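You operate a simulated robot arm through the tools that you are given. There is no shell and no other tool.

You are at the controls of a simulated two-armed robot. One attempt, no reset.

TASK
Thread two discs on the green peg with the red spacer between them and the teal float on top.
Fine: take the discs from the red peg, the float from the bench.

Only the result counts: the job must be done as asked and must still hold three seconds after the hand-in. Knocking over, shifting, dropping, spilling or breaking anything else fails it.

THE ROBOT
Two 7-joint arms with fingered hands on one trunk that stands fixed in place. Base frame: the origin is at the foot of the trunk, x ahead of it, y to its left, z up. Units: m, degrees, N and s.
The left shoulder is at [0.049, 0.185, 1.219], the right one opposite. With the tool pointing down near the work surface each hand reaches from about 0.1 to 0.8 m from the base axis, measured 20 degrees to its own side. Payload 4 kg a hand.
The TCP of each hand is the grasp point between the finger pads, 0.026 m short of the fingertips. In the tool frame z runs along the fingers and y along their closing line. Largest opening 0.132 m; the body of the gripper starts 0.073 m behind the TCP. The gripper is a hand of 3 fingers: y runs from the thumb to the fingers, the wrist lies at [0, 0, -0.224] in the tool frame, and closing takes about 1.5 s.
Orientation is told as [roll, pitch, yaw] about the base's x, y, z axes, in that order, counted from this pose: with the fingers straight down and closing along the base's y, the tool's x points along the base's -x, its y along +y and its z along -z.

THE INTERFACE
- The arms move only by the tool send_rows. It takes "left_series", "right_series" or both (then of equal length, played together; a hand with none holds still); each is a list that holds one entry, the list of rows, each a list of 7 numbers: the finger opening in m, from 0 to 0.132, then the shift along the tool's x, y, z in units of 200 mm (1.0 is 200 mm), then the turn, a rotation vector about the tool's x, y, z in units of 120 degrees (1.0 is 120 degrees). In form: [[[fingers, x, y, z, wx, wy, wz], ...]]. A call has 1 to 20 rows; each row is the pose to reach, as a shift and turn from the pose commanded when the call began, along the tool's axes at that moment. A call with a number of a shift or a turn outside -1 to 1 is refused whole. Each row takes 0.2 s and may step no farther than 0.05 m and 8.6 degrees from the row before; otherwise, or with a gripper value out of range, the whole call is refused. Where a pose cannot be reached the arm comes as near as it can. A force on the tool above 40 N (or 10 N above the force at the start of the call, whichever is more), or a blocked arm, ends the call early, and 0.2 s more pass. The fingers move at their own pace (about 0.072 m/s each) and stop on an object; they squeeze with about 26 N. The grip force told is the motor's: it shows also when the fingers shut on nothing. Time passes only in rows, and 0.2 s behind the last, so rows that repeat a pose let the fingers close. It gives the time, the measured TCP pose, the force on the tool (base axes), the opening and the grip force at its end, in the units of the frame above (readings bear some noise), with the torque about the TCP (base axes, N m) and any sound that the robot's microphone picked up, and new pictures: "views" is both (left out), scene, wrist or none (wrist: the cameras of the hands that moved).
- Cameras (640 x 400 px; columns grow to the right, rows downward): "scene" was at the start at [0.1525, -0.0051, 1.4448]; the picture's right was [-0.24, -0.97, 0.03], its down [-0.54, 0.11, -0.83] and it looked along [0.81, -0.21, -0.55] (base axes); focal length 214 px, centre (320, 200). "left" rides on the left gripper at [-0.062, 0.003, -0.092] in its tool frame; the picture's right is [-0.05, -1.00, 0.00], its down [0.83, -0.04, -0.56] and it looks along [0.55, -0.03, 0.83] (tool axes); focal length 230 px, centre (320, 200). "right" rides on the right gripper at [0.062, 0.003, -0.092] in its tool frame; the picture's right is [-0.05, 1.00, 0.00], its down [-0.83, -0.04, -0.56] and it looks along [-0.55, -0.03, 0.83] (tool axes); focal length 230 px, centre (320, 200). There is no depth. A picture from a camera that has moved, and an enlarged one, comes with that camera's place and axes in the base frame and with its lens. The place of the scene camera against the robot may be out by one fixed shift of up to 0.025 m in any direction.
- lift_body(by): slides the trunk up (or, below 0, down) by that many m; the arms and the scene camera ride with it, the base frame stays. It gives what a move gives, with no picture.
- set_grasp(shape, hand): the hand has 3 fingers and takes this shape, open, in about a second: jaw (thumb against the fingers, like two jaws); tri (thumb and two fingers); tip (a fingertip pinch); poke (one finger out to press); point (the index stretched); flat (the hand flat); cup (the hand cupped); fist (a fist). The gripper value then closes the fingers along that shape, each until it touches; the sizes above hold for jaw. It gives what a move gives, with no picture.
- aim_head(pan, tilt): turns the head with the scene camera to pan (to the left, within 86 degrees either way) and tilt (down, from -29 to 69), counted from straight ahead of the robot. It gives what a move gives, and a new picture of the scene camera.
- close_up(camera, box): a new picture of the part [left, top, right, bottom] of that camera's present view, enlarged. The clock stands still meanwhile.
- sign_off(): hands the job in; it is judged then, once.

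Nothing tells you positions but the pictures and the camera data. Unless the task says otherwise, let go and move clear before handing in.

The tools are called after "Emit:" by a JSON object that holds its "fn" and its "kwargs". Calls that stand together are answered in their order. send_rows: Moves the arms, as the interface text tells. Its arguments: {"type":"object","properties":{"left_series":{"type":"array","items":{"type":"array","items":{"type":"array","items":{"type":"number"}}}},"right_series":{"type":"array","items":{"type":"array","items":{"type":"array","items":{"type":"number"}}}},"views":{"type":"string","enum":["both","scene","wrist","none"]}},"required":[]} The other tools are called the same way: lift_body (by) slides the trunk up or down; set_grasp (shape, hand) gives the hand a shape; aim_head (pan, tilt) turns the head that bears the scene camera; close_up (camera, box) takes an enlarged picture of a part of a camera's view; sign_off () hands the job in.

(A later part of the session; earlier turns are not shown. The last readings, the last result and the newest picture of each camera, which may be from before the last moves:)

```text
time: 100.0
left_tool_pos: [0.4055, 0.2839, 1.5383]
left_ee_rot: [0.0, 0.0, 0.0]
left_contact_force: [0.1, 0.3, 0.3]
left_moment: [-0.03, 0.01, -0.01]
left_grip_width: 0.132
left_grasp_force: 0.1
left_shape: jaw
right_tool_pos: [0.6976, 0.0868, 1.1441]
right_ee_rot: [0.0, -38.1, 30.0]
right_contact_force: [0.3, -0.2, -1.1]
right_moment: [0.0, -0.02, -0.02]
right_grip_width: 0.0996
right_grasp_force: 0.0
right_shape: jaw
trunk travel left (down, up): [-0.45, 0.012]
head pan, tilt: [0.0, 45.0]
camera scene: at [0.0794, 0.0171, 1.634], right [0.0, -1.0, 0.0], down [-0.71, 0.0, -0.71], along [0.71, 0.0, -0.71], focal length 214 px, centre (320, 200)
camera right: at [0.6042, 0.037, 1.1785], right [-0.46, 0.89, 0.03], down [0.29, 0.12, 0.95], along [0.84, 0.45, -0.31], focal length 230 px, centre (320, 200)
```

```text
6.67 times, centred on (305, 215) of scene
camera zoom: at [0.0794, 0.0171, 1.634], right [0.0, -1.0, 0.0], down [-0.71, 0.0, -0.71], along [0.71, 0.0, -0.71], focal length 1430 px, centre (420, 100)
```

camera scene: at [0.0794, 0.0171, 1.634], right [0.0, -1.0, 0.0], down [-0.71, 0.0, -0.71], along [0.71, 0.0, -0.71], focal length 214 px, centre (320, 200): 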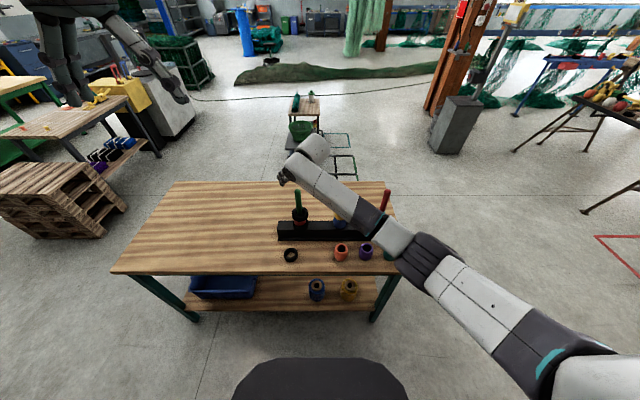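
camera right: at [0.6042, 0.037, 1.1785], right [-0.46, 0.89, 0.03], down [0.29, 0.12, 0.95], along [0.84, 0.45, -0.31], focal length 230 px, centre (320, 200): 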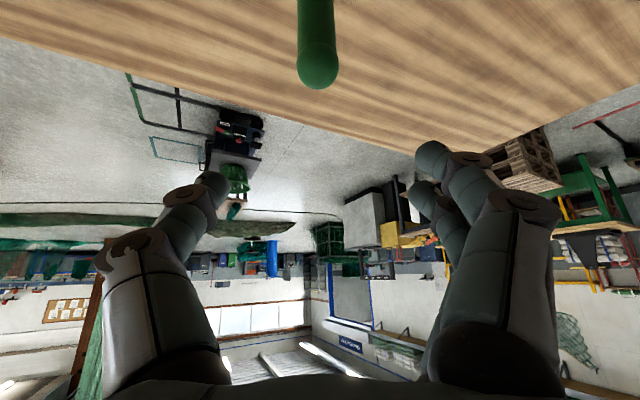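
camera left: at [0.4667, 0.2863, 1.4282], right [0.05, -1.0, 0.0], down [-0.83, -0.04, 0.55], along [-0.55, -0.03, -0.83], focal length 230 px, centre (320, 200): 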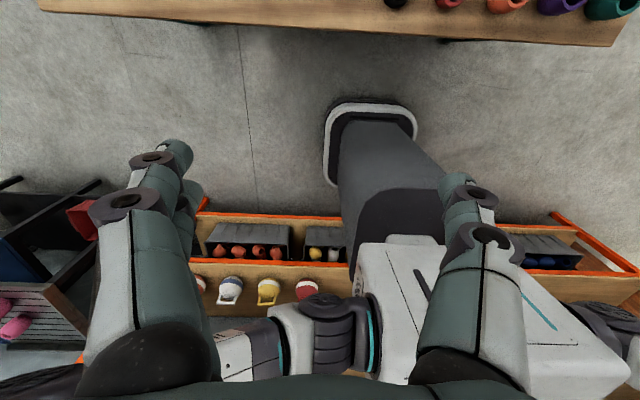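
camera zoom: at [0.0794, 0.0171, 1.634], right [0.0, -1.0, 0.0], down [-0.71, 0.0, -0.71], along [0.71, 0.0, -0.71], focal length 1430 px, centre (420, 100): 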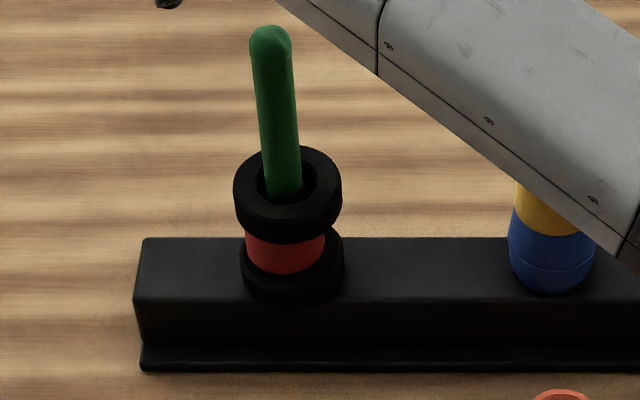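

Disc–spacer–disc is on the green peg. Now the teal float: I move over it with the 50° tilt.

Emit:
{"fn": "send_rows", "kwargs": {"right_series": [[[0.1, 0.124, -0.14, -0.097, 0, -0.02, 0], [0.1, 0.248, -0.28, -0.194, 0, -0.04, 0], [0.1, 0.371, -0.42, -0.29, 0, -0.06, 0], [0.1, 0.495, -0.561, -0.387, 0, -0.08, 0], [0.1, 0.619, -0.701, -0.484, 0, -0.1, 0], [0.1, 0.619, -0.701, -0.484, 0, -0.1, 0]]], "views": "none"}}

Emit:
{"fn": "send_rows", "kwargs": {"right_series": [[[0.1, 0.139, -0.14, -0.088, 0, 0, 0], [0.1, 0.279, -0.28, -0.176, 0, 0, 0], [0.1, 0.418, -0.42, -0.265, 0, 0, 0], [0.1, 0.558, -0.561, -0.353, 0, 0, 0], [0.1, 0.697, -0.701, -0.441, 0, 0, 0], [0.1, 0.697, -0.701, -0.441, 0, 0, 0]]]}}

Emit:
{"fn": "close_up", "kwargs": {"camera": "scene", "box": [265, 175, 405, 265]}}

```text
time: 101.4
left_tool_pos: [0.4057, 0.2845, 1.5373]
left_ee_rot: [-0.1, -0.1, 0.0]
left_contact_force: [0.0, 0.3, 0.0]
left_moment: [0.01, 0.0, -0.01]
left_grip_width: 0.1322
left_grasp_force: 0.0
left_shape: jaw
right_tool_pos: [0.6328, -0.1133, 1.1423]
right_ee_rot: [-0.1, -50.1, 30.0]
right_contact_force: [-0.2, 0.1, 0.6]
right_moment: [0.0, -0.02, 0.0]
right_grip_width: 0.0999
right_grasp_force: 0.0
right_shape: jaw
trunk travel left (down, up): [-0.45, 0.012]
head pan, tilt: [0.0, 45.0]
```

```text
time: 102.8
left_tool_pos: [0.4047, 0.2838, 1.5384]
left_ee_rot: [-0.1, 0.0, 0.0]
left_contact_force: [0.0, 0.5, 0.3]
left_moment: [-0.01, 0.01, -0.01]
left_grip_width: 0.1319
left_grasp_force: 0.0
left_shape: jaw
right_tool_pos: [0.5644, -0.3121, 1.0932]
right_ee_rot: [0.0, -50.1, 29.9]
right_contact_force: [-0.2, -0.1, 0.2]
right_moment: [0.02, 0.0, 0.0]
right_grip_width: 0.0999
right_grasp_force: 0.2
right_shape: jaw
trunk travel left (down, up): [-0.45, 0.012]
head pan, tilt: [0.0, 45.0]
camera scene: at [0.0796, 0.0178, 1.634], right [0.0, -1.0, 0.0], down [-0.71, 0.0, -0.71], along [0.71, 0.0, -0.71], focal length 214 px, centre (320, 200)
camera right: at [0.4669, -0.3646, 1.1043], right [-0.47, 0.88, 0.04], down [0.11, 0.02, 0.99], along [0.88, 0.47, -0.11], focal length 230 px, centre (320, 200)
```

scene: 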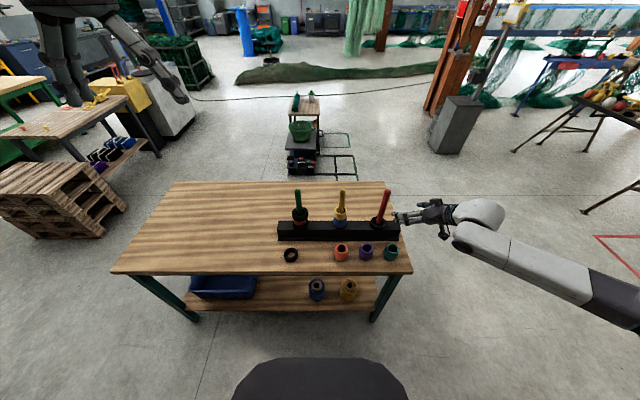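
right: 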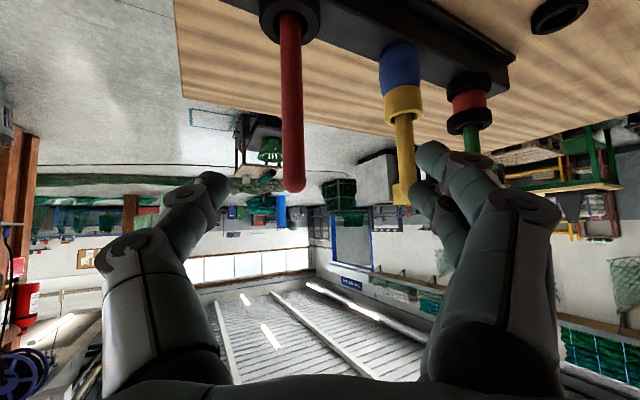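

```text
4.44 times, centred on (335, 220) of scene
camera zoom: at [0.0796, 0.0178, 1.634], right [0.0, -1.0, 0.0], down [-0.71, 0.0, -0.71], along [0.71, 0.0, -0.71], focal length 953 px, centre (253, 111)
```

zoom: 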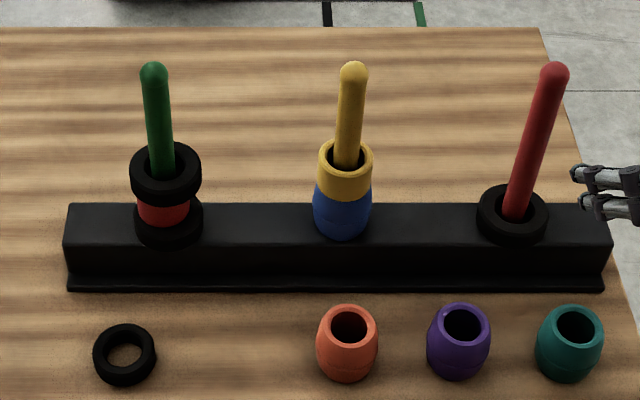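

The stack looks right and everything else is in place. I descend over the teal float.

Emit:
{"fn": "send_rows", "kwargs": {"right_series": [[[0.1, 0.153, -0.004, 0.129, 0, 0, 0], [0.1, 0.306, -0.008, 0.257, 0, 0, 0], [0.1, 0.46, -0.012, 0.386, 0, 0, 0], [0.1, 0.613, -0.017, 0.515, 0, 0, 0], [0.1, 0.613, -0.017, 0.515, 0, 0, 0]]], "views": "wrist"}}

Emit:
{"fn": "close_up", "kwargs": {"camera": "scene", "box": [345, 205, 425, 275]}}

```text
time: 104.0
left_tool_pos: [0.4047, 0.2829, 1.5385]
left_ee_rot: [0.0, -0.1, 0.0]
left_contact_force: [0.2, 0.2, 0.1]
left_moment: [0.05, 0.01, -0.01]
left_grip_width: 0.1319
left_grasp_force: 0.2
left_shape: jaw
right_tool_pos: [0.5666, -0.3137, 0.9317]
right_ee_rot: [0.1, -50.2, 30.0]
right_contact_force: [0.8, -0.5, -0.2]
right_moment: [0.01, 0.01, -0.01]
right_grip_width: 0.0999
right_grasp_force: 0.1
right_shape: jaw
trunk travel left (down, up): [-0.45, 0.012]
head pan, tilt: [0.0, 45.0]
camera right: at [0.4689, -0.3674, 0.9439], right [-0.47, 0.88, 0.04], down [0.11, 0.02, 0.99], along [0.88, 0.47, -0.11], focal length 230 px, centre (320, 200)
```

right: 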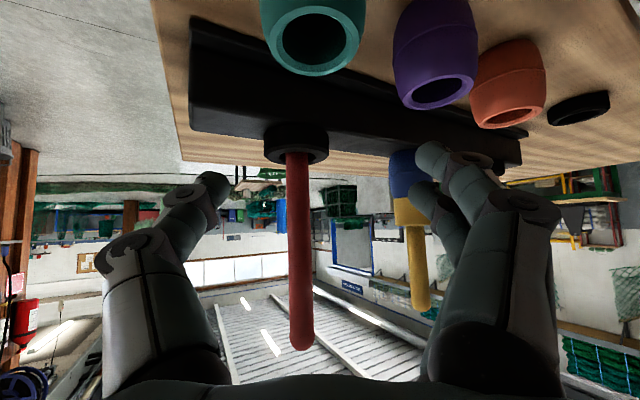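

```text
5.71 times, centred on (385, 240) of scene
camera zoom: at [0.0789, 0.0168, 1.6341], right [0.0, -1.0, 0.0], down [-0.71, 0.0, -0.71], along [0.71, 0.0, -0.71], focal length 1226 px, centre (-51, -29)
```

zoom: 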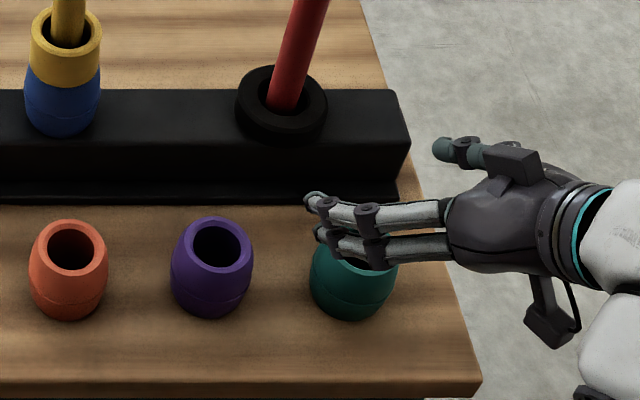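

Emit:
{"fn": "close_up", "kwargs": {"camera": "right", "box": [240, 0, 400, 100]}}

```text
4.00 times, centred on (320, 50) of right
camera zoom: at [0.4689, -0.3674, 0.9439], right [-0.47, 0.88, 0.04], down [0.11, 0.02, 0.99], along [0.88, 0.47, -0.11], focal length 920 px, centre (320, 800)
```

zoom: 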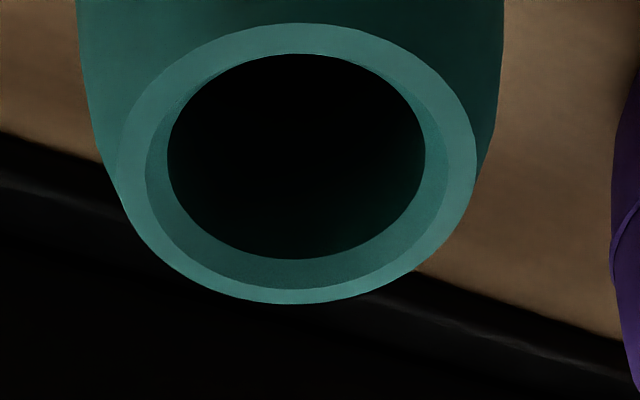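

The float is centred under the hand. I lower to its mid-height and close.

Emit:
{"fn": "send_rows", "kwargs": {"right_series": [[[0.092, 0.115, 0, 0.0965, 0, 0, 0], [0.092, 0.23, 0, 0.193, 0, 0, 0], [0.092, 0.345, 0, 0.29, 0, 0, 0], [0.092, 0.455, 0, 0.382, 0, 0, 0], [0.092, 0.455, 0, 0.382, 0, 0, 0]]], "views": "wrist"}}

Emit:
{"fn": "close_up", "kwargs": {"camera": "scene", "box": [345, 215, 425, 275]}}

Emit:
{"fn": "close_up", "kwargs": {"camera": "right", "box": [200, 60, 460, 260]}}

```text
time: 105.2
left_tool_pos: [0.4054, 0.284, 1.5381]
left_ee_rot: [0.0, 0.0, 0.1]
left_contact_force: [-0.3, -0.5, -0.2]
left_moment: [0.0, 0.0, -0.02]
left_grip_width: 0.132
left_grasp_force: 0.0
left_shape: jaw
right_tool_pos: [0.5683, -0.3155, 0.8129]
right_ee_rot: [0.0, -50.2, 30.1]
right_contact_force: [0.4, -0.5, -0.4]
right_moment: [-0.01, 0.0, -0.02]
right_grip_width: 0.0921
right_grasp_force: 0.0
right_shape: jaw
trunk travel left (down, up): [-0.45, 0.012]
head pan, tilt: [0.0, 45.0]
camera right: at [0.4702, -0.368, 0.8245], right [-0.47, 0.88, 0.04], down [0.11, 0.02, 0.99], along [0.88, 0.47, -0.11], focal length 230 px, centre (320, 200)
```

right: 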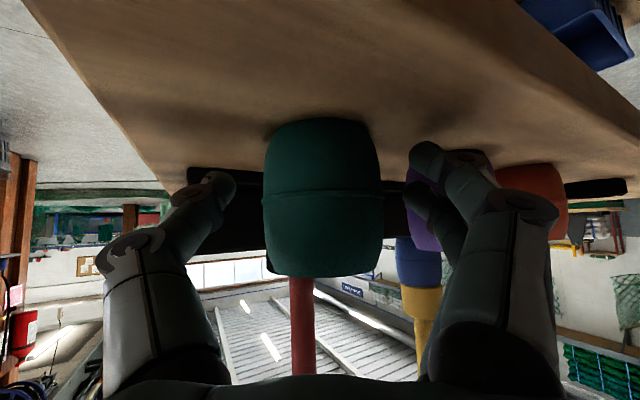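

```text
6.67 times, centred on (385, 245) of scene
camera zoom: at [0.0789, 0.0167, 1.6341], right [0.0, -1.0, 0.0], down [-0.71, 0.0, -0.71], along [0.71, 0.0, -0.71], focal length 1430 px, centre (-113, -100)
```

zoom: 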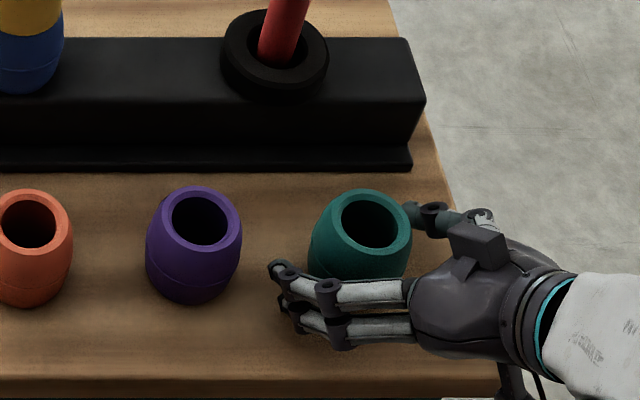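

```text
2.00 times, centred on (330, 160) of right
camera zoom: at [0.4702, -0.368, 0.8245], right [-0.47, 0.88, 0.04], down [0.11, 0.02, 0.99], along [0.88, 0.47, -0.11], focal length 460 px, centre (300, 280)
```

zoom: 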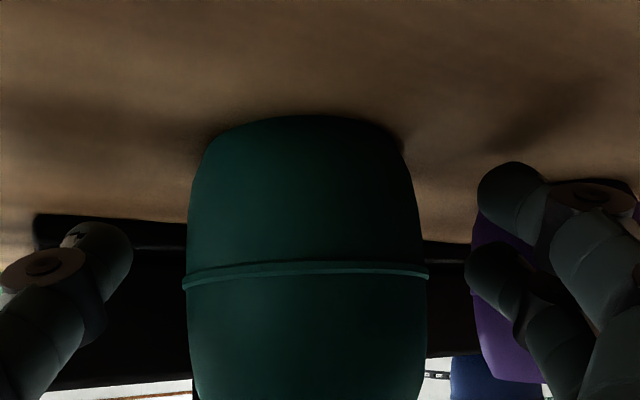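

The tips are slightly below the float's middle seam; I raise 8 mm and close.

Emit:
{"fn": "send_rows", "kwargs": {"right_series": [[[0.092, -0.031, 0, -0.026, 0, 0, 0], [0.08, -0.031, 0, -0.026, 0, 0, 0], [0.07, -0.031, 0, -0.026, 0, 0, 0], [0.06, -0.031, 0, -0.026, 0, 0, 0], [0.045, -0.031, 0, -0.026, 0, 0, 0], [0.045, -0.031, 0, -0.026, 0, 0, 0], [0.045, -0.031, 0, -0.026, 0, 0, 0], [0.045, -0.031, 0, -0.026, 0, 0, 0]]], "views": "none"}}

Emit:
{"fn": "close_up", "kwargs": {"camera": "right", "box": [200, 60, 460, 260]}}

```text
time: 107.0
left_tool_pos: [0.4053, 0.2834, 1.5381]
left_ee_rot: [0.1, 0.0, 0.0]
left_contact_force: [0.2, -0.4, -0.2]
left_moment: [0.02, 0.03, -0.02]
left_grip_width: 0.1318
left_grasp_force: 0.0
left_shape: jaw
right_tool_pos: [0.5691, -0.316, 0.8211]
right_ee_rot: [0.0, -50.0, 30.0]
right_contact_force: [0.3, 0.5, -1.0]
right_moment: [0.0, -0.03, 0.0]
right_grip_width: 0.0504
right_grasp_force: 26.0
right_shape: jaw
trunk travel left (down, up): [-0.45, 0.012]
head pan, tilt: [0.0, 45.0]
```

```text
2.00 times, centred on (330, 160) of right
camera zoom: at [0.4707, -0.3686, 0.8327], right [-0.47, 0.88, 0.04], down [0.11, 0.02, 0.99], along [0.88, 0.47, -0.11], focal length 460 px, centre (300, 280)
```

zoom: 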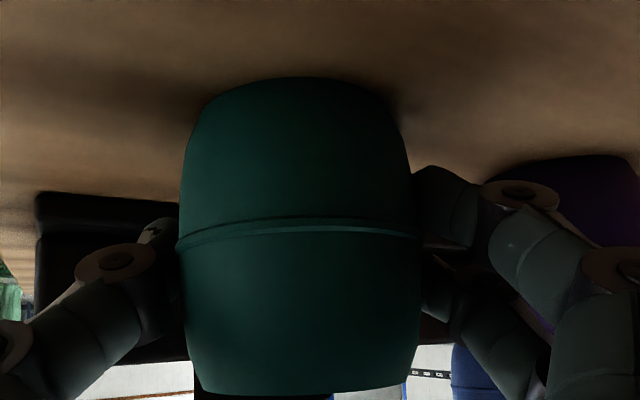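

Emit:
{"fn": "send_rows", "kwargs": {"right_series": [[[0.045, -0.05, 0, -0.042, 0, 0, 0], [0.045, -0.115, 0, -0.0965, 0, 0, 0], [0.045, -0.23, 0, -0.193, 0, 0, 0], [0.045, -0.3, 0, -0.252, 0, 0, 0], [0.045, -0.3, 0, -0.252, 0, 0, 0]]], "views": "wrist"}}

Emit:
{"fn": "close_up", "kwargs": {"camera": "scene", "box": [345, 205, 425, 275]}}

Emit:
{"fn": "close_up", "kwargs": {"camera": "right", "box": [200, 60, 460, 260]}}

```text
time: 108.2
left_tool_pos: [0.4056, 0.2833, 1.5385]
left_ee_rot: [0.0, 0.0, 0.0]
left_contact_force: [-0.4, -0.4, 0.6]
left_moment: [0.0, 0.01, -0.01]
left_grip_width: 0.1318
left_grasp_force: 0.2
left_shape: jaw
right_tool_pos: [0.5688, -0.315, 0.9004]
right_ee_rot: [0.1, -50.1, 29.9]
right_contact_force: [0.5, -0.5, -0.7]
right_moment: [-0.03, -0.01, 0.01]
right_grip_width: 0.0504
right_grasp_force: 26.3
right_shape: jaw
trunk travel left (down, up): [-0.45, 0.012]
head pan, tilt: [0.0, 45.0]
camera right: at [0.4702, -0.3674, 0.9116], right [-0.47, 0.88, 0.04], down [0.11, 0.02, 0.99], along [0.88, 0.47, -0.11], focal length 230 px, centre (320, 200)
```

right: 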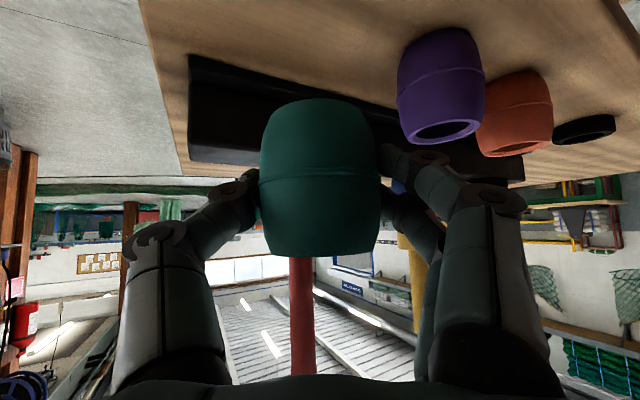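

```text
5.71 times, centred on (385, 240) of scene
camera zoom: at [0.0792, 0.0167, 1.634], right [0.0, -1.0, 0.0], down [-0.71, 0.0, -0.71], along [0.71, 0.0, -0.71], focal length 1226 px, centre (-51, -29)
```

zoom: 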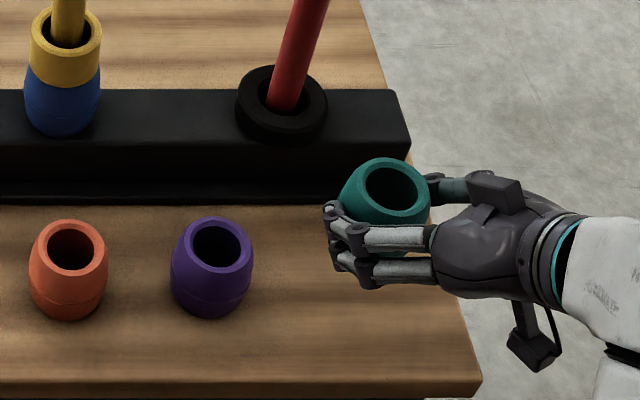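

```text
2.00 times, centred on (330, 160) of right
camera zoom: at [0.4702, -0.3674, 0.9116], right [-0.47, 0.88, 0.04], down [0.11, 0.02, 0.99], along [0.88, 0.47, -0.11], focal length 460 px, centre (300, 280)
```

zoom: 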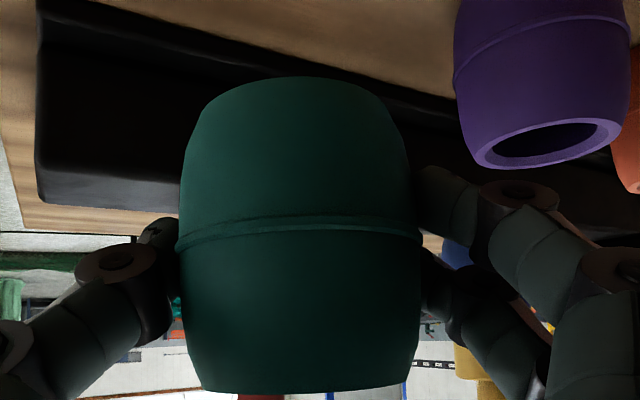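

The float is lifted. I'll check its seating in the hand precisely before going to the peg.

Emit:
{"fn": "close_up", "kwargs": {"camera": "scene", "box": [385, 225, 425, 255]}}

Emit:
{"fn": "close_up", "kwargs": {"camera": "right", "box": [245, 90, 395, 265]}}

```text
13.33 times, centred on (405, 240) of scene
camera zoom: at [0.0792, 0.0167, 1.634], right [0.0, -1.0, 0.0], down [-0.71, 0.0, -0.71], along [0.71, 0.0, -0.71], focal length 2860 px, centre (-813, -333)
```

zoom: 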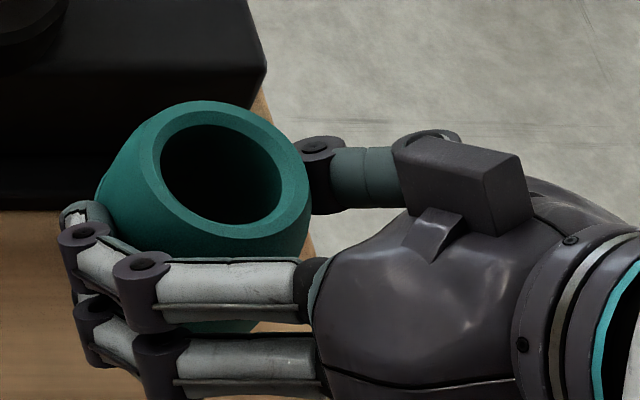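

```text
2.29 times, centred on (320, 178) of right
camera zoom: at [0.4702, -0.3674, 0.9116], right [-0.47, 0.88, 0.04], down [0.11, 0.02, 0.99], along [0.88, 0.47, -0.11], focal length 526 px, centre (320, 251)
```

zoom: 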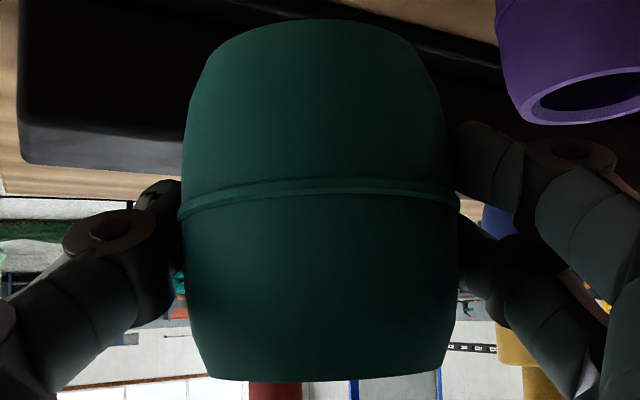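

The float leans only about 2°. I lift it above the pegs, correcting that small lean as I go.

Emit:
{"fn": "send_rows", "kwargs": {"right_series": [[[0.045, -0.16, 0, -0.134, -0.005, 0, 0.006], [0.045, -0.32, 0, -0.268, -0.0107, 0, 0.0128], [0.045, -0.48, 0, -0.402, -0.0107, 0, 0.0128], [0.045, -0.64, 0, -0.536, -0.0107, 0, 0.0128], [0.045, -0.8, 0, -0.67, -0.0107, 0, 0.0128], [0.045, -0.97, 0, -0.814, -0.0107, 0, 0.0128], [0.045, -0.97, 0, -0.814, -0.0107, 0, 0.0128]]], "views": "wrist"}}

Emit:
{"fn": "close_up", "kwargs": {"camera": "scene", "box": [380, 185, 440, 230]}}

```text
time: 109.8
left_tool_pos: [0.405, 0.2838, 1.538]
left_ee_rot: [0.0, 0.0, -0.1]
left_contact_force: [-0.2, 0.1, 0.9]
left_moment: [-0.01, 0.01, 0.01]
left_grip_width: 0.1318
left_grasp_force: 0.1
left_shape: jaw
right_tool_pos: [0.566, -0.3161, 1.1541]
right_ee_rot: [3.1, -50.0, 27.5]
right_contact_force: [-0.1, 0.1, -0.8]
right_moment: [-0.03, 0.0, -0.01]
right_grip_width: 0.0507
right_grasp_force: 26.1
right_shape: jaw
trunk travel left (down, up): [-0.45, 0.012]
head pan, tilt: [0.0, 45.0]
camera right: at [0.4684, -0.369, 1.167], right [-0.47, 0.88, 0.07], down [0.13, -0.01, 0.99], along [0.87, 0.47, -0.11], focal length 230 px, centre (320, 200)
```

right: 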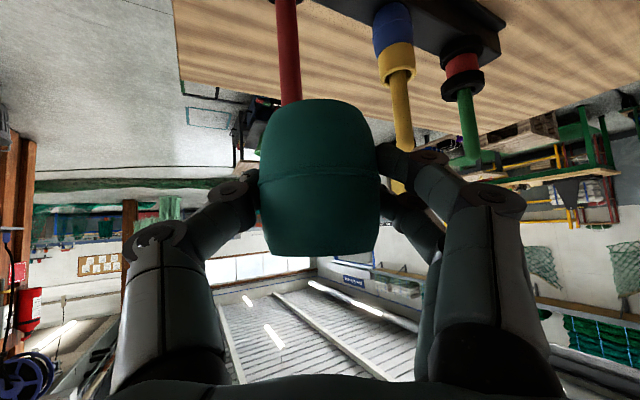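

```text
8.89 times, centred on (410, 208) of scene
camera zoom: at [0.0794, 0.0165, 1.634], right [0.0, -1.0, 0.0], down [-0.71, 0.0, -0.71], along [0.71, 0.0, -0.71], focal length 1906 px, centre (-480, 133)
```

zoom: 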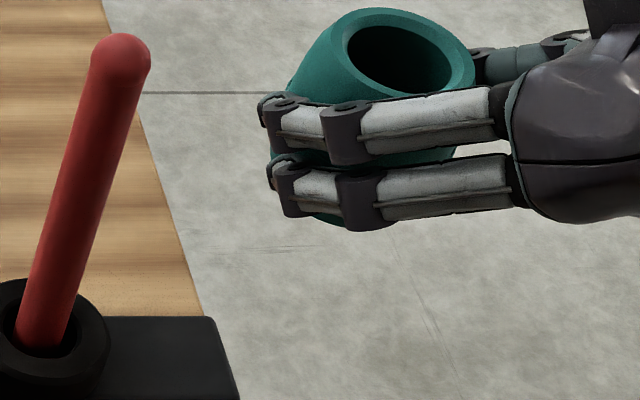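

The float is upright. I carry it to the green peg in two legs, bottom well above the peg tips.

Emit:
{"fn": "send_rows", "kwargs": {"right_series": [[[0.045, -0.097, 0.143, 0.123, 0, 0, 0], [0.045, -0.193, 0.286, 0.246, 0, 0, 0], [0.045, -0.29, 0.428, 0.37, 0, 0, 0], [0.045, -0.386, 0.571, 0.493, 0, 0, 0], [0.045, -0.483, 0.714, 0.616, 0, 0, 0], [0.045, -0.483, 0.714, 0.616, 0, 0, 0]]], "views": "none"}}

Emit:
{"fn": "send_rows", "kwargs": {"right_series": [[[0.045, -0.097, 0.143, 0.123, 0, 0, 0], [0.045, -0.193, 0.286, 0.246, 0, 0, 0], [0.045, -0.29, 0.428, 0.37, 0, 0, 0], [0.045, -0.386, 0.571, 0.493, 0, 0, 0], [0.045, -0.483, 0.714, 0.616, 0, 0, 0], [0.045, -0.483, 0.714, 0.616, 0, 0, 0]]]}}

Emit:
{"fn": "close_up", "kwargs": {"camera": "right", "box": [220, 0, 420, 265]}}

Emit:
{"fn": "close_up", "kwargs": {"camera": "scene", "box": [265, 165, 345, 235]}}

```text
time: 111.2
left_tool_pos: [0.4051, 0.2821, 1.5381]
left_ee_rot: [0.1, -0.1, 0.0]
left_contact_force: [0.0, -0.6, 0.2]
left_moment: [0.01, 0.02, 0.01]
left_grip_width: 0.1318
left_grasp_force: 0.0
left_shape: jaw
right_tool_pos: [0.6325, -0.1153, 1.153]
right_ee_rot: [3.1, -50.1, 27.5]
right_contact_force: [0.6, -1.3, -0.4]
right_moment: [0.02, 0.0, -0.02]
right_grip_width: 0.0503
right_grasp_force: 26.3
right_shape: jaw
trunk travel left (down, up): [-0.45, 0.012]
head pan, tilt: [0.0, 45.0]
```

```text
time: 112.6
left_tool_pos: [0.4058, 0.2832, 1.5385]
left_ee_rot: [0.0, 0.0, 0.0]
left_contact_force: [0.1, -0.1, -0.2]
left_moment: [0.02, 0.0, 0.0]
left_grip_width: 0.1317
left_grasp_force: 0.0
left_shape: jaw
right_tool_pos: [0.696, 0.0868, 1.1544]
right_ee_rot: [3.1, -50.1, 27.6]
right_contact_force: [0.0, 1.3, -0.7]
right_moment: [-0.01, 0.02, -0.01]
right_grip_width: 0.0501
right_grasp_force: 25.9
right_shape: jaw
trunk travel left (down, up): [-0.45, 0.012]
head pan, tilt: [0.0, 45.0]
camera scene: at [0.0787, 0.0157, 1.6341], right [0.0, -1.0, 0.0], down [-0.71, 0.0, -0.71], along [0.71, 0.0, -0.71], focal length 214 px, centre (320, 200)
camera right: at [0.5982, 0.0335, 1.1656], right [-0.47, 0.88, 0.07], down [0.13, -0.01, 0.99], along [0.87, 0.47, -0.11], focal length 230 px, centre (320, 200)
```

scene: 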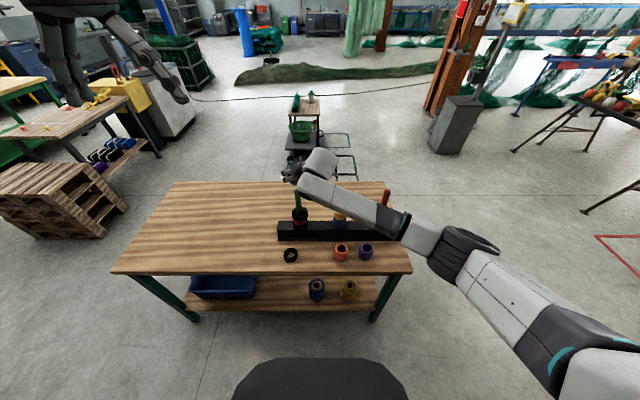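
right: 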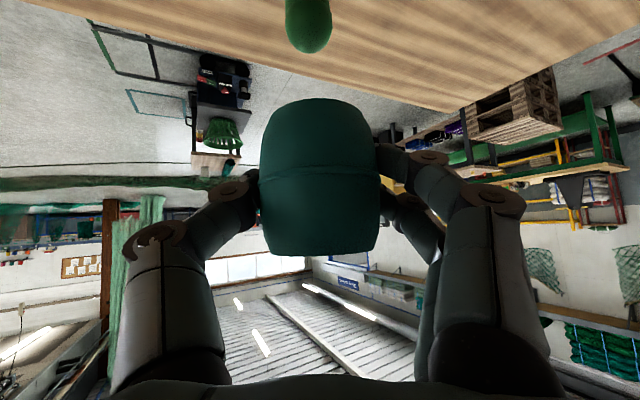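

```text
1.51 times, centred on (320, 132) of right
camera zoom: at [0.5982, 0.0335, 1.1656], right [-0.47, 0.88, 0.07], down [0.13, -0.01, 0.99], along [0.87, 0.47, -0.11], focal length 347 px, centre (320, 302)
```

zoom: 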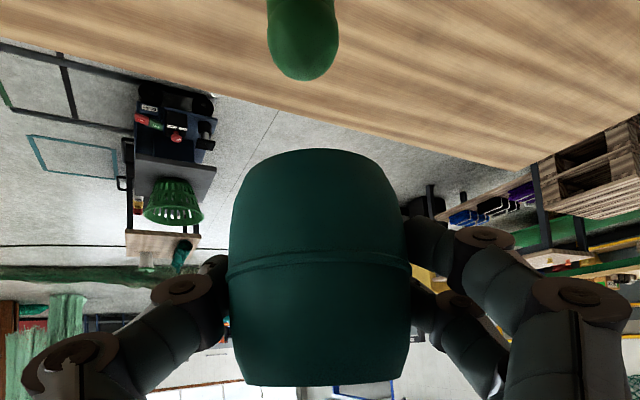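

```text
5.71 times, centred on (305, 200) of scene
camera zoom: at [0.0787, 0.0157, 1.6341], right [0.0, -1.0, 0.0], down [-0.71, 0.0, -0.71], along [0.71, 0.0, -0.71], focal length 1226 px, centre (406, 200)
```

zoom: 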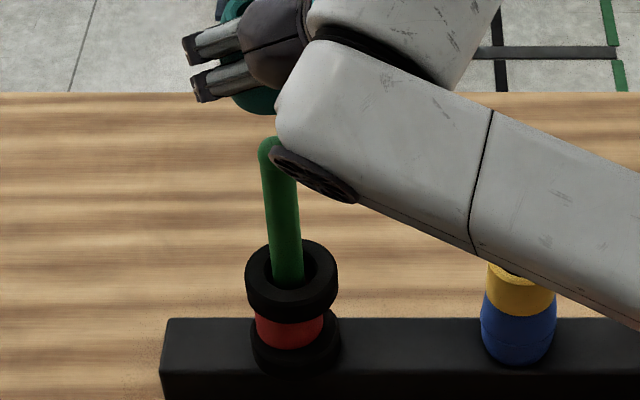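

I over-corrected: the lean in the image was mostly camera perspective. I undo that 2° rotation and recheck alignment.

Emit:
{"fn": "send_rows", "kwargs": {"right_series": [[[0.045, 0, 0, 0, 0.0107, 0, -0.0128], [0.045, 0, 0, 0, 0.0107, 0, -0.0128]]], "views": "none"}}

Emit:
{"fn": "close_up", "kwargs": {"camera": "right", "box": [220, 0, 420, 265]}}

Emit:
{"fn": "close_up", "kwargs": {"camera": "right", "box": [250, 0, 390, 130]}}

```text
time: 113.2
left_tool_pos: [0.4054, 0.2829, 1.5385]
left_ee_rot: [0.0, 0.0, 0.1]
left_contact_force: [-0.1, 0.4, 0.1]
left_moment: [0.01, -0.01, -0.01]
left_grip_width: 0.132
left_grasp_force: 0.1
left_shape: jaw
right_tool_pos: [0.6957, 0.0862, 1.1541]
right_ee_rot: [-0.2, -50.2, 29.9]
right_contact_force: [-0.7, -0.4, -0.5]
right_moment: [-0.01, -0.02, 0.03]
right_grip_width: 0.0501
right_grasp_force: 26.3
right_shape: jaw
trunk travel left (down, up): [-0.45, 0.012]
head pan, tilt: [0.0, 45.0]
```

```text
1.51 times, centred on (320, 132) of right
camera zoom: at [0.5984, 0.0343, 1.1654], right [-0.47, 0.88, 0.04], down [0.11, 0.02, 0.99], along [0.88, 0.47, -0.11], focal length 347 px, centre (320, 302)
```

zoom: 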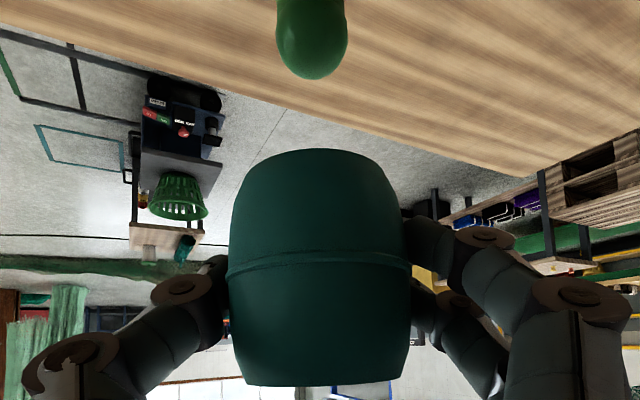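

```text
3.08 times, centred on (320, 65) of right
camera zoom: at [0.5984, 0.0343, 1.1654], right [-0.47, 0.88, 0.04], down [0.11, 0.02, 0.99], along [0.88, 0.47, -0.11], focal length 708 px, centre (320, 615)
```

zoom: 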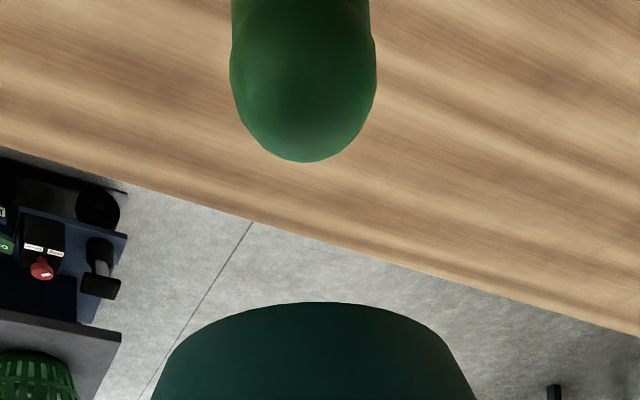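

Aligned both ways. Lower the float onto the peg tip.

Emit:
{"fn": "send_rows", "kwargs": {"right_series": [[[0.045, 0.067, 0, 0.056, 0, 0, 0], [0.045, 0.134, 0, 0.113, 0, 0, 0], [0.045, 0.201, 0, 0.169, 0, 0, 0], [0.045, 0.268, 0, 0.225, 0, 0, 0], [0.045, 0.268, 0, 0.225, 0, 0, 0]]], "views": "wrist"}}

Emit:
{"fn": "close_up", "kwargs": {"camera": "right", "box": [220, 0, 420, 265]}}

```text
time: 114.4
left_tool_pos: [0.4052, 0.2834, 1.5375]
left_ee_rot: [0.1, -0.1, 0.0]
left_contact_force: [0.3, 0.3, -0.5]
left_moment: [0.01, 0.02, -0.04]
left_grip_width: 0.1319
left_grasp_force: 0.0
left_shape: jaw
right_tool_pos: [0.6967, 0.0884, 1.0846]
right_ee_rot: [0.0, -50.2, 29.9]
right_contact_force: [0.1, 0.1, -0.3]
right_moment: [0.01, -0.01, 0.03]
right_grip_width: 0.05
right_grasp_force: 26.1
right_shape: jaw
trunk travel left (down, up): [-0.45, 0.012]
head pan, tilt: [0.0, 45.0]
camera right: at [0.5993, 0.0352, 1.0953], right [-0.47, 0.88, 0.04], down [0.11, 0.02, 0.99], along [0.88, 0.47, -0.11], focal length 230 px, centre (320, 200)
```

right: 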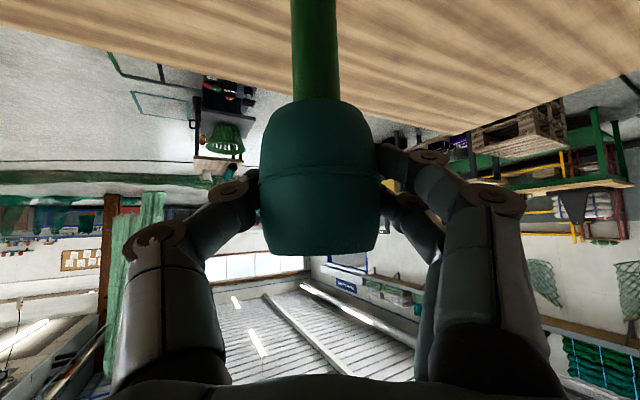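

```text
1.51 times, centred on (320, 132) of right
camera zoom: at [0.5993, 0.0352, 1.0953], right [-0.47, 0.88, 0.04], down [0.11, 0.02, 0.99], along [0.88, 0.47, -0.11], focal length 347 px, centre (320, 302)
```

zoom: 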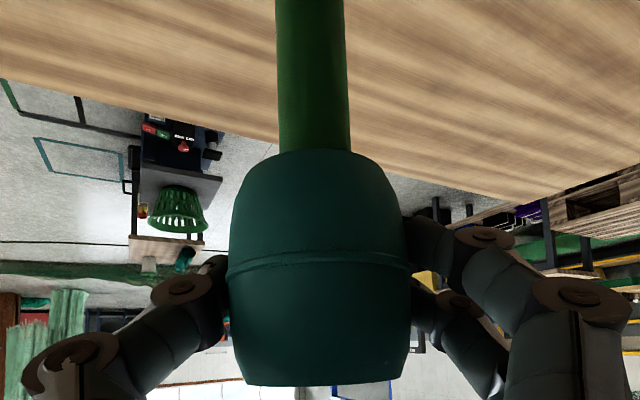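

Emit:
{"fn": "send_rows", "kwargs": {"right_series": [[[0.045, 0.09, 0, 0.076, 0, 0, 0], [0.045, 0.181, 0, 0.152, 0, 0, 0], [0.045, 0.271, 0, 0.228, 0, 0, 0], [0.045, 0.345, 0, 0.29, 0, 0, 0], [0.045, 0.345, 0, 0.29, 0, 0, 0]]], "views": "wrist"}}

Emit:
{"fn": "close_up", "kwargs": {"camera": "scene", "box": [265, 175, 345, 245]}}

Emit:
{"fn": "close_up", "kwargs": {"camera": "right", "box": [220, 0, 420, 265]}}

```text
time: 115.6
left_tool_pos: [0.4046, 0.2825, 1.5384]
left_ee_rot: [0.0, 0.1, 0.0]
left_contact_force: [0.2, 0.4, 0.2]
left_moment: [0.0, -0.02, 0.0]
left_grip_width: 0.132
left_grasp_force: 0.0
left_shape: jaw
right_tool_pos: [0.6985, 0.0878, 0.9927]
right_ee_rot: [0.0, -50.1, 30.0]
right_contact_force: [-0.5, 0.0, -0.1]
right_moment: [-0.05, -0.01, 0.01]
right_grip_width: 0.0502
right_grasp_force: 26.3
right_shape: jaw
trunk travel left (down, up): [-0.45, 0.012]
head pan, tilt: [0.0, 45.0]
camera right: at [0.6007, 0.0353, 1.0041], right [-0.47, 0.88, 0.04], down [0.11, 0.02, 0.99], along [0.88, 0.47, -0.11], focal length 230 px, centre (320, 200)
```

right: 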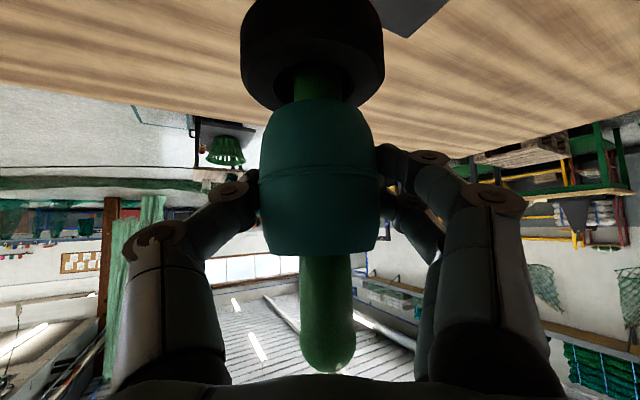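

```text
5.71 times, centred on (305, 210) of scene
camera zoom: at [0.0791, 0.0168, 1.6341], right [0.0, -1.0, 0.0], down [-0.71, 0.0, -0.71], along [0.71, 0.0, -0.71], focal length 1226 px, centre (406, 143)
```

zoom: 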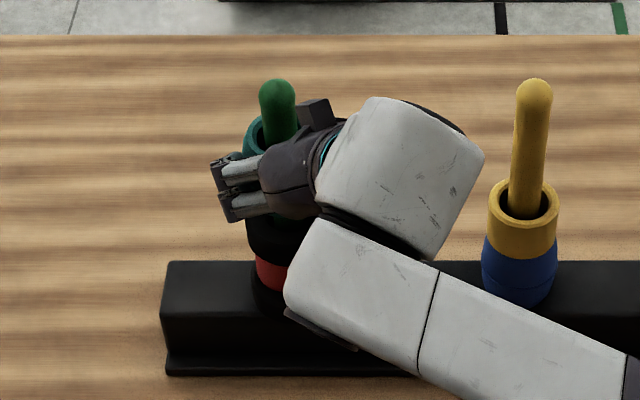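

```text
1.51 times, centred on (320, 132) of right
camera zoom: at [0.6007, 0.0353, 1.0041], right [-0.47, 0.88, 0.04], down [0.11, 0.02, 0.99], along [0.88, 0.47, -0.11], focal length 347 px, centre (320, 302)
```

zoom: 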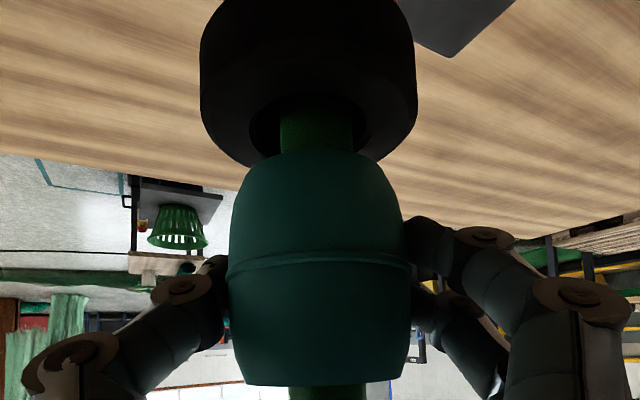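

Threaded and still above the upper disc. I lower in small steps until it touches.

Emit:
{"fn": "send_rows", "kwargs": {"right_series": [[[0.045, 0.015, 0, 0.013, 0, 0, 0], [0.045, 0.03, 0, 0.026, 0, 0, 0], [0.045, 0.045, 0, 0.038, 0, 0, 0], [0.045, 0.055, 0, 0.046, 0, 0, 0], [0.045, 0.055, 0, 0.046, 0, 0, 0]]], "views": "none"}}

Emit:
{"fn": "close_up", "kwargs": {"camera": "right", "box": [220, 0, 420, 265]}}

```text
time: 116.8
left_tool_pos: [0.4058, 0.2823, 1.5375]
left_ee_rot: [0.0, 0.0, 0.0]
left_contact_force: [-0.1, -0.4, 0.8]
left_moment: [-0.02, 0.02, 0.0]
left_grip_width: 0.1318
left_grasp_force: 0.1
left_shape: jaw
right_tool_pos: [0.6981, 0.0881, 0.9799]
right_ee_rot: [0.0, -50.1, 30.0]
right_contact_force: [-0.2, -0.7, -0.3]
right_moment: [0.01, -0.01, 0.04]
right_grip_width: 0.0502
right_grasp_force: 25.8
right_shape: jaw
trunk travel left (down, up): [-0.45, 0.012]
head pan, tilt: [0.0, 45.0]
```

```text
1.51 times, centred on (320, 132) of right
camera zoom: at [0.5999, 0.0359, 0.9901], right [-0.47, 0.88, 0.04], down [0.11, 0.02, 0.99], along [0.88, 0.47, -0.11], focal length 347 px, centre (320, 302)
```

zoom: 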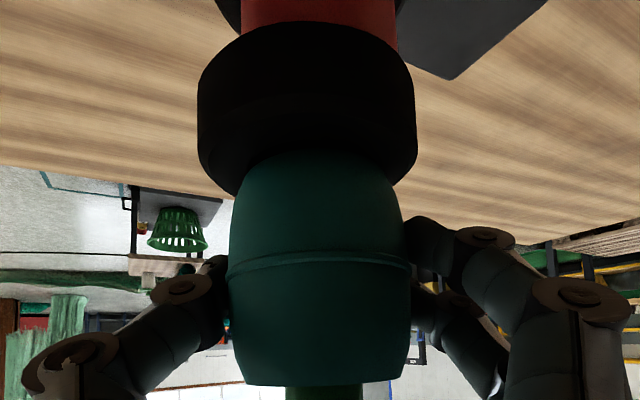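

Emit:
{"fn": "send_rows", "kwargs": {"right_series": [[[0.045, 0.008, 0, 0.006, 0, 0, 0], [0.045, 0.015, 0, 0.013, 0, 0, 0], [0.045, 0.023, 0, 0.019, 0, 0, 0], [0.045, 0.031, 0, 0.026, 0, 0, 0], [0.045, 0.031, 0, 0.026, 0, 0, 0]]], "views": "none"}}

Emit:
{"fn": "close_up", "kwargs": {"camera": "right", "box": [220, 0, 420, 265]}}

```text
time: 118.0
left_tool_pos: [0.403, 0.2831, 1.5387]
left_ee_rot: [0.0, -0.1, 0.1]
left_contact_force: [0.0, 0.7, -0.2]
left_moment: [0.01, 0.03, 0.01]
left_grip_width: 0.1319
left_grasp_force: 0.0
left_shape: jaw
right_tool_pos: [0.6963, 0.0891, 0.9744]
right_ee_rot: [-0.1, -50.4, 30.1]
right_contact_force: [5.4, -0.5, 20.7]
right_moment: [0.14, -0.2, -0.02]
right_grip_width: 0.0501
right_grasp_force: 25.5
right_shape: jaw
trunk travel left (down, up): [-0.45, 0.012]
head pan, tilt: [0.0, 45.0]
```

```text
1.51 times, centred on (320, 132) of right
camera zoom: at [0.5994, 0.0364, 0.9854], right [-0.47, 0.88, 0.04], down [0.11, 0.01, 0.99], along [0.88, 0.47, -0.1], focal length 347 px, centre (320, 302)
```

zoom: 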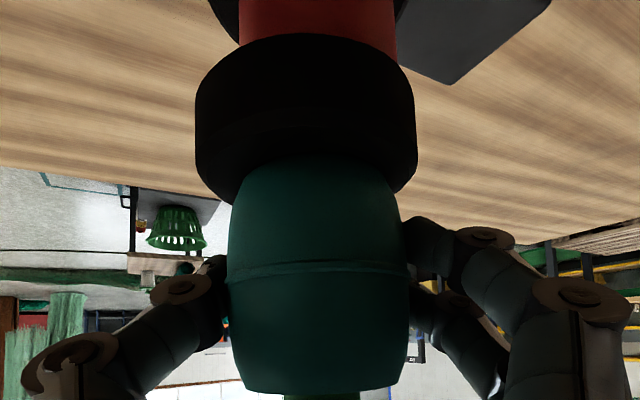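

Contact: the float sits on the upper disc. I ease off, release, and rise straight up.

Emit:
{"fn": "send_rows", "kwargs": {"right_series": [[[0.045, -0.016, 0, -0.013, 0, 0, 0], [0.06, -0.016, 0, -0.013, 0, 0, 0], [0.08, -0.016, 0, -0.013, 0, 0, 0], [0.1, -0.016, 0, -0.013, 0, 0, 0], [0.1, -0.016, 0, -0.013, 0, 0, 0]]], "views": "none"}}

Emit:
{"fn": "send_rows", "kwargs": {"right_series": [[[0.1, -0.12, 0, -0.1, 0, 0, 0], [0.1, -0.25, 0, -0.21, 0, 0, 0], [0.1, -0.383, 0, -0.3215, 0, 0, 0], [0.1, -0.536, 0, -0.45, 0, 0, 0], [0.1, -0.7, 0, -0.588, 0, 0, 0], [0.1, -0.7, 0, -0.588, 0, 0, 0]]]}}

Emit:
{"fn": "close_up", "kwargs": {"camera": "scene", "box": [265, 175, 345, 245]}}

```text
time: 119.2
left_tool_pos: [0.4053, 0.2841, 1.5378]
left_ee_rot: [0.0, 0.1, 0.0]
left_contact_force: [-0.3, -0.4, 0.3]
left_moment: [0.01, 0.03, 0.05]
left_grip_width: 0.1317
left_grasp_force: 0.1
left_shape: jaw
right_tool_pos: [0.6965, 0.088, 0.9737]
right_ee_rot: [0.0, -50.1, 30.0]
right_contact_force: [-0.1, 0.3, -0.1]
right_moment: [-0.02, 0.03, -0.02]
right_grip_width: 0.0996
right_grasp_force: 0.2
right_shape: jaw
trunk travel left (down, up): [-0.45, 0.012]
head pan, tilt: [0.0, 45.0]
```

```text
time: 120.6
left_tool_pos: [0.4054, 0.2828, 1.5377]
left_ee_rot: [0.0, 0.0, 0.0]
left_contact_force: [-0.4, 0.0, -0.4]
left_moment: [-0.04, 0.02, 0.02]
left_grip_width: 0.1319
left_grasp_force: 0.1
left_shape: jaw
right_tool_pos: [0.6943, 0.0889, 1.1589]
right_ee_rot: [0.1, -50.1, 30.0]
right_contact_force: [-0.3, -0.5, -0.6]
right_moment: [-0.01, -0.01, -0.01]
right_grip_width: 0.0997
right_grasp_force: 0.1
right_shape: jaw
trunk travel left (down, up): [-0.45, 0.012]
head pan, tilt: [0.0, 45.0]
camera scene: at [0.0793, 0.0169, 1.634], right [0.0, -1.0, 0.0], down [-0.71, 0.0, -0.71], along [0.71, 0.0, -0.71], focal length 214 px, centre (320, 200)
camera right: at [0.5958, 0.0362, 1.1695], right [-0.47, 0.88, 0.04], down [0.11, 0.02, 0.99], along [0.88, 0.47, -0.11], focal length 230 px, centre (320, 200)
```

scene: 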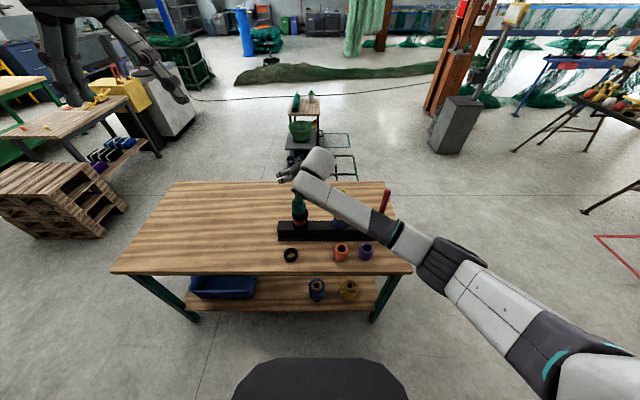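
right: 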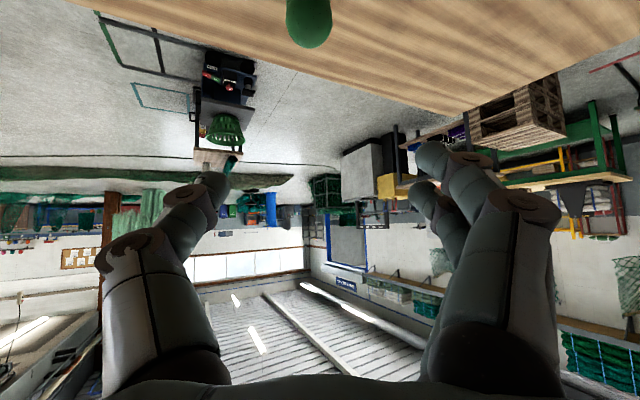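

```text
5.71 times, centred on (305, 210) of scene
camera zoom: at [0.0793, 0.0169, 1.634], right [0.0, -1.0, 0.0], down [-0.71, 0.0, -0.71], along [0.71, 0.0, -0.71], focal length 1226 px, centre (406, 143)
```

zoom: 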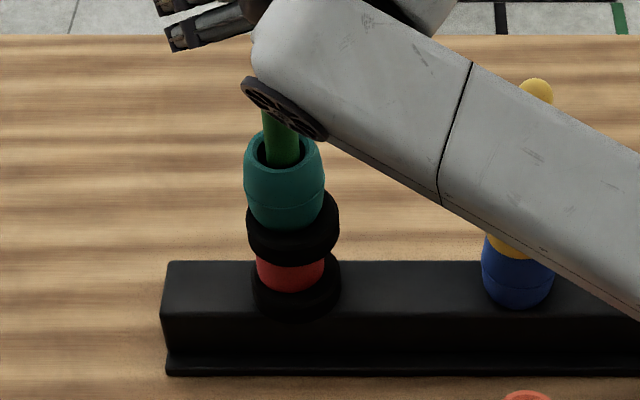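

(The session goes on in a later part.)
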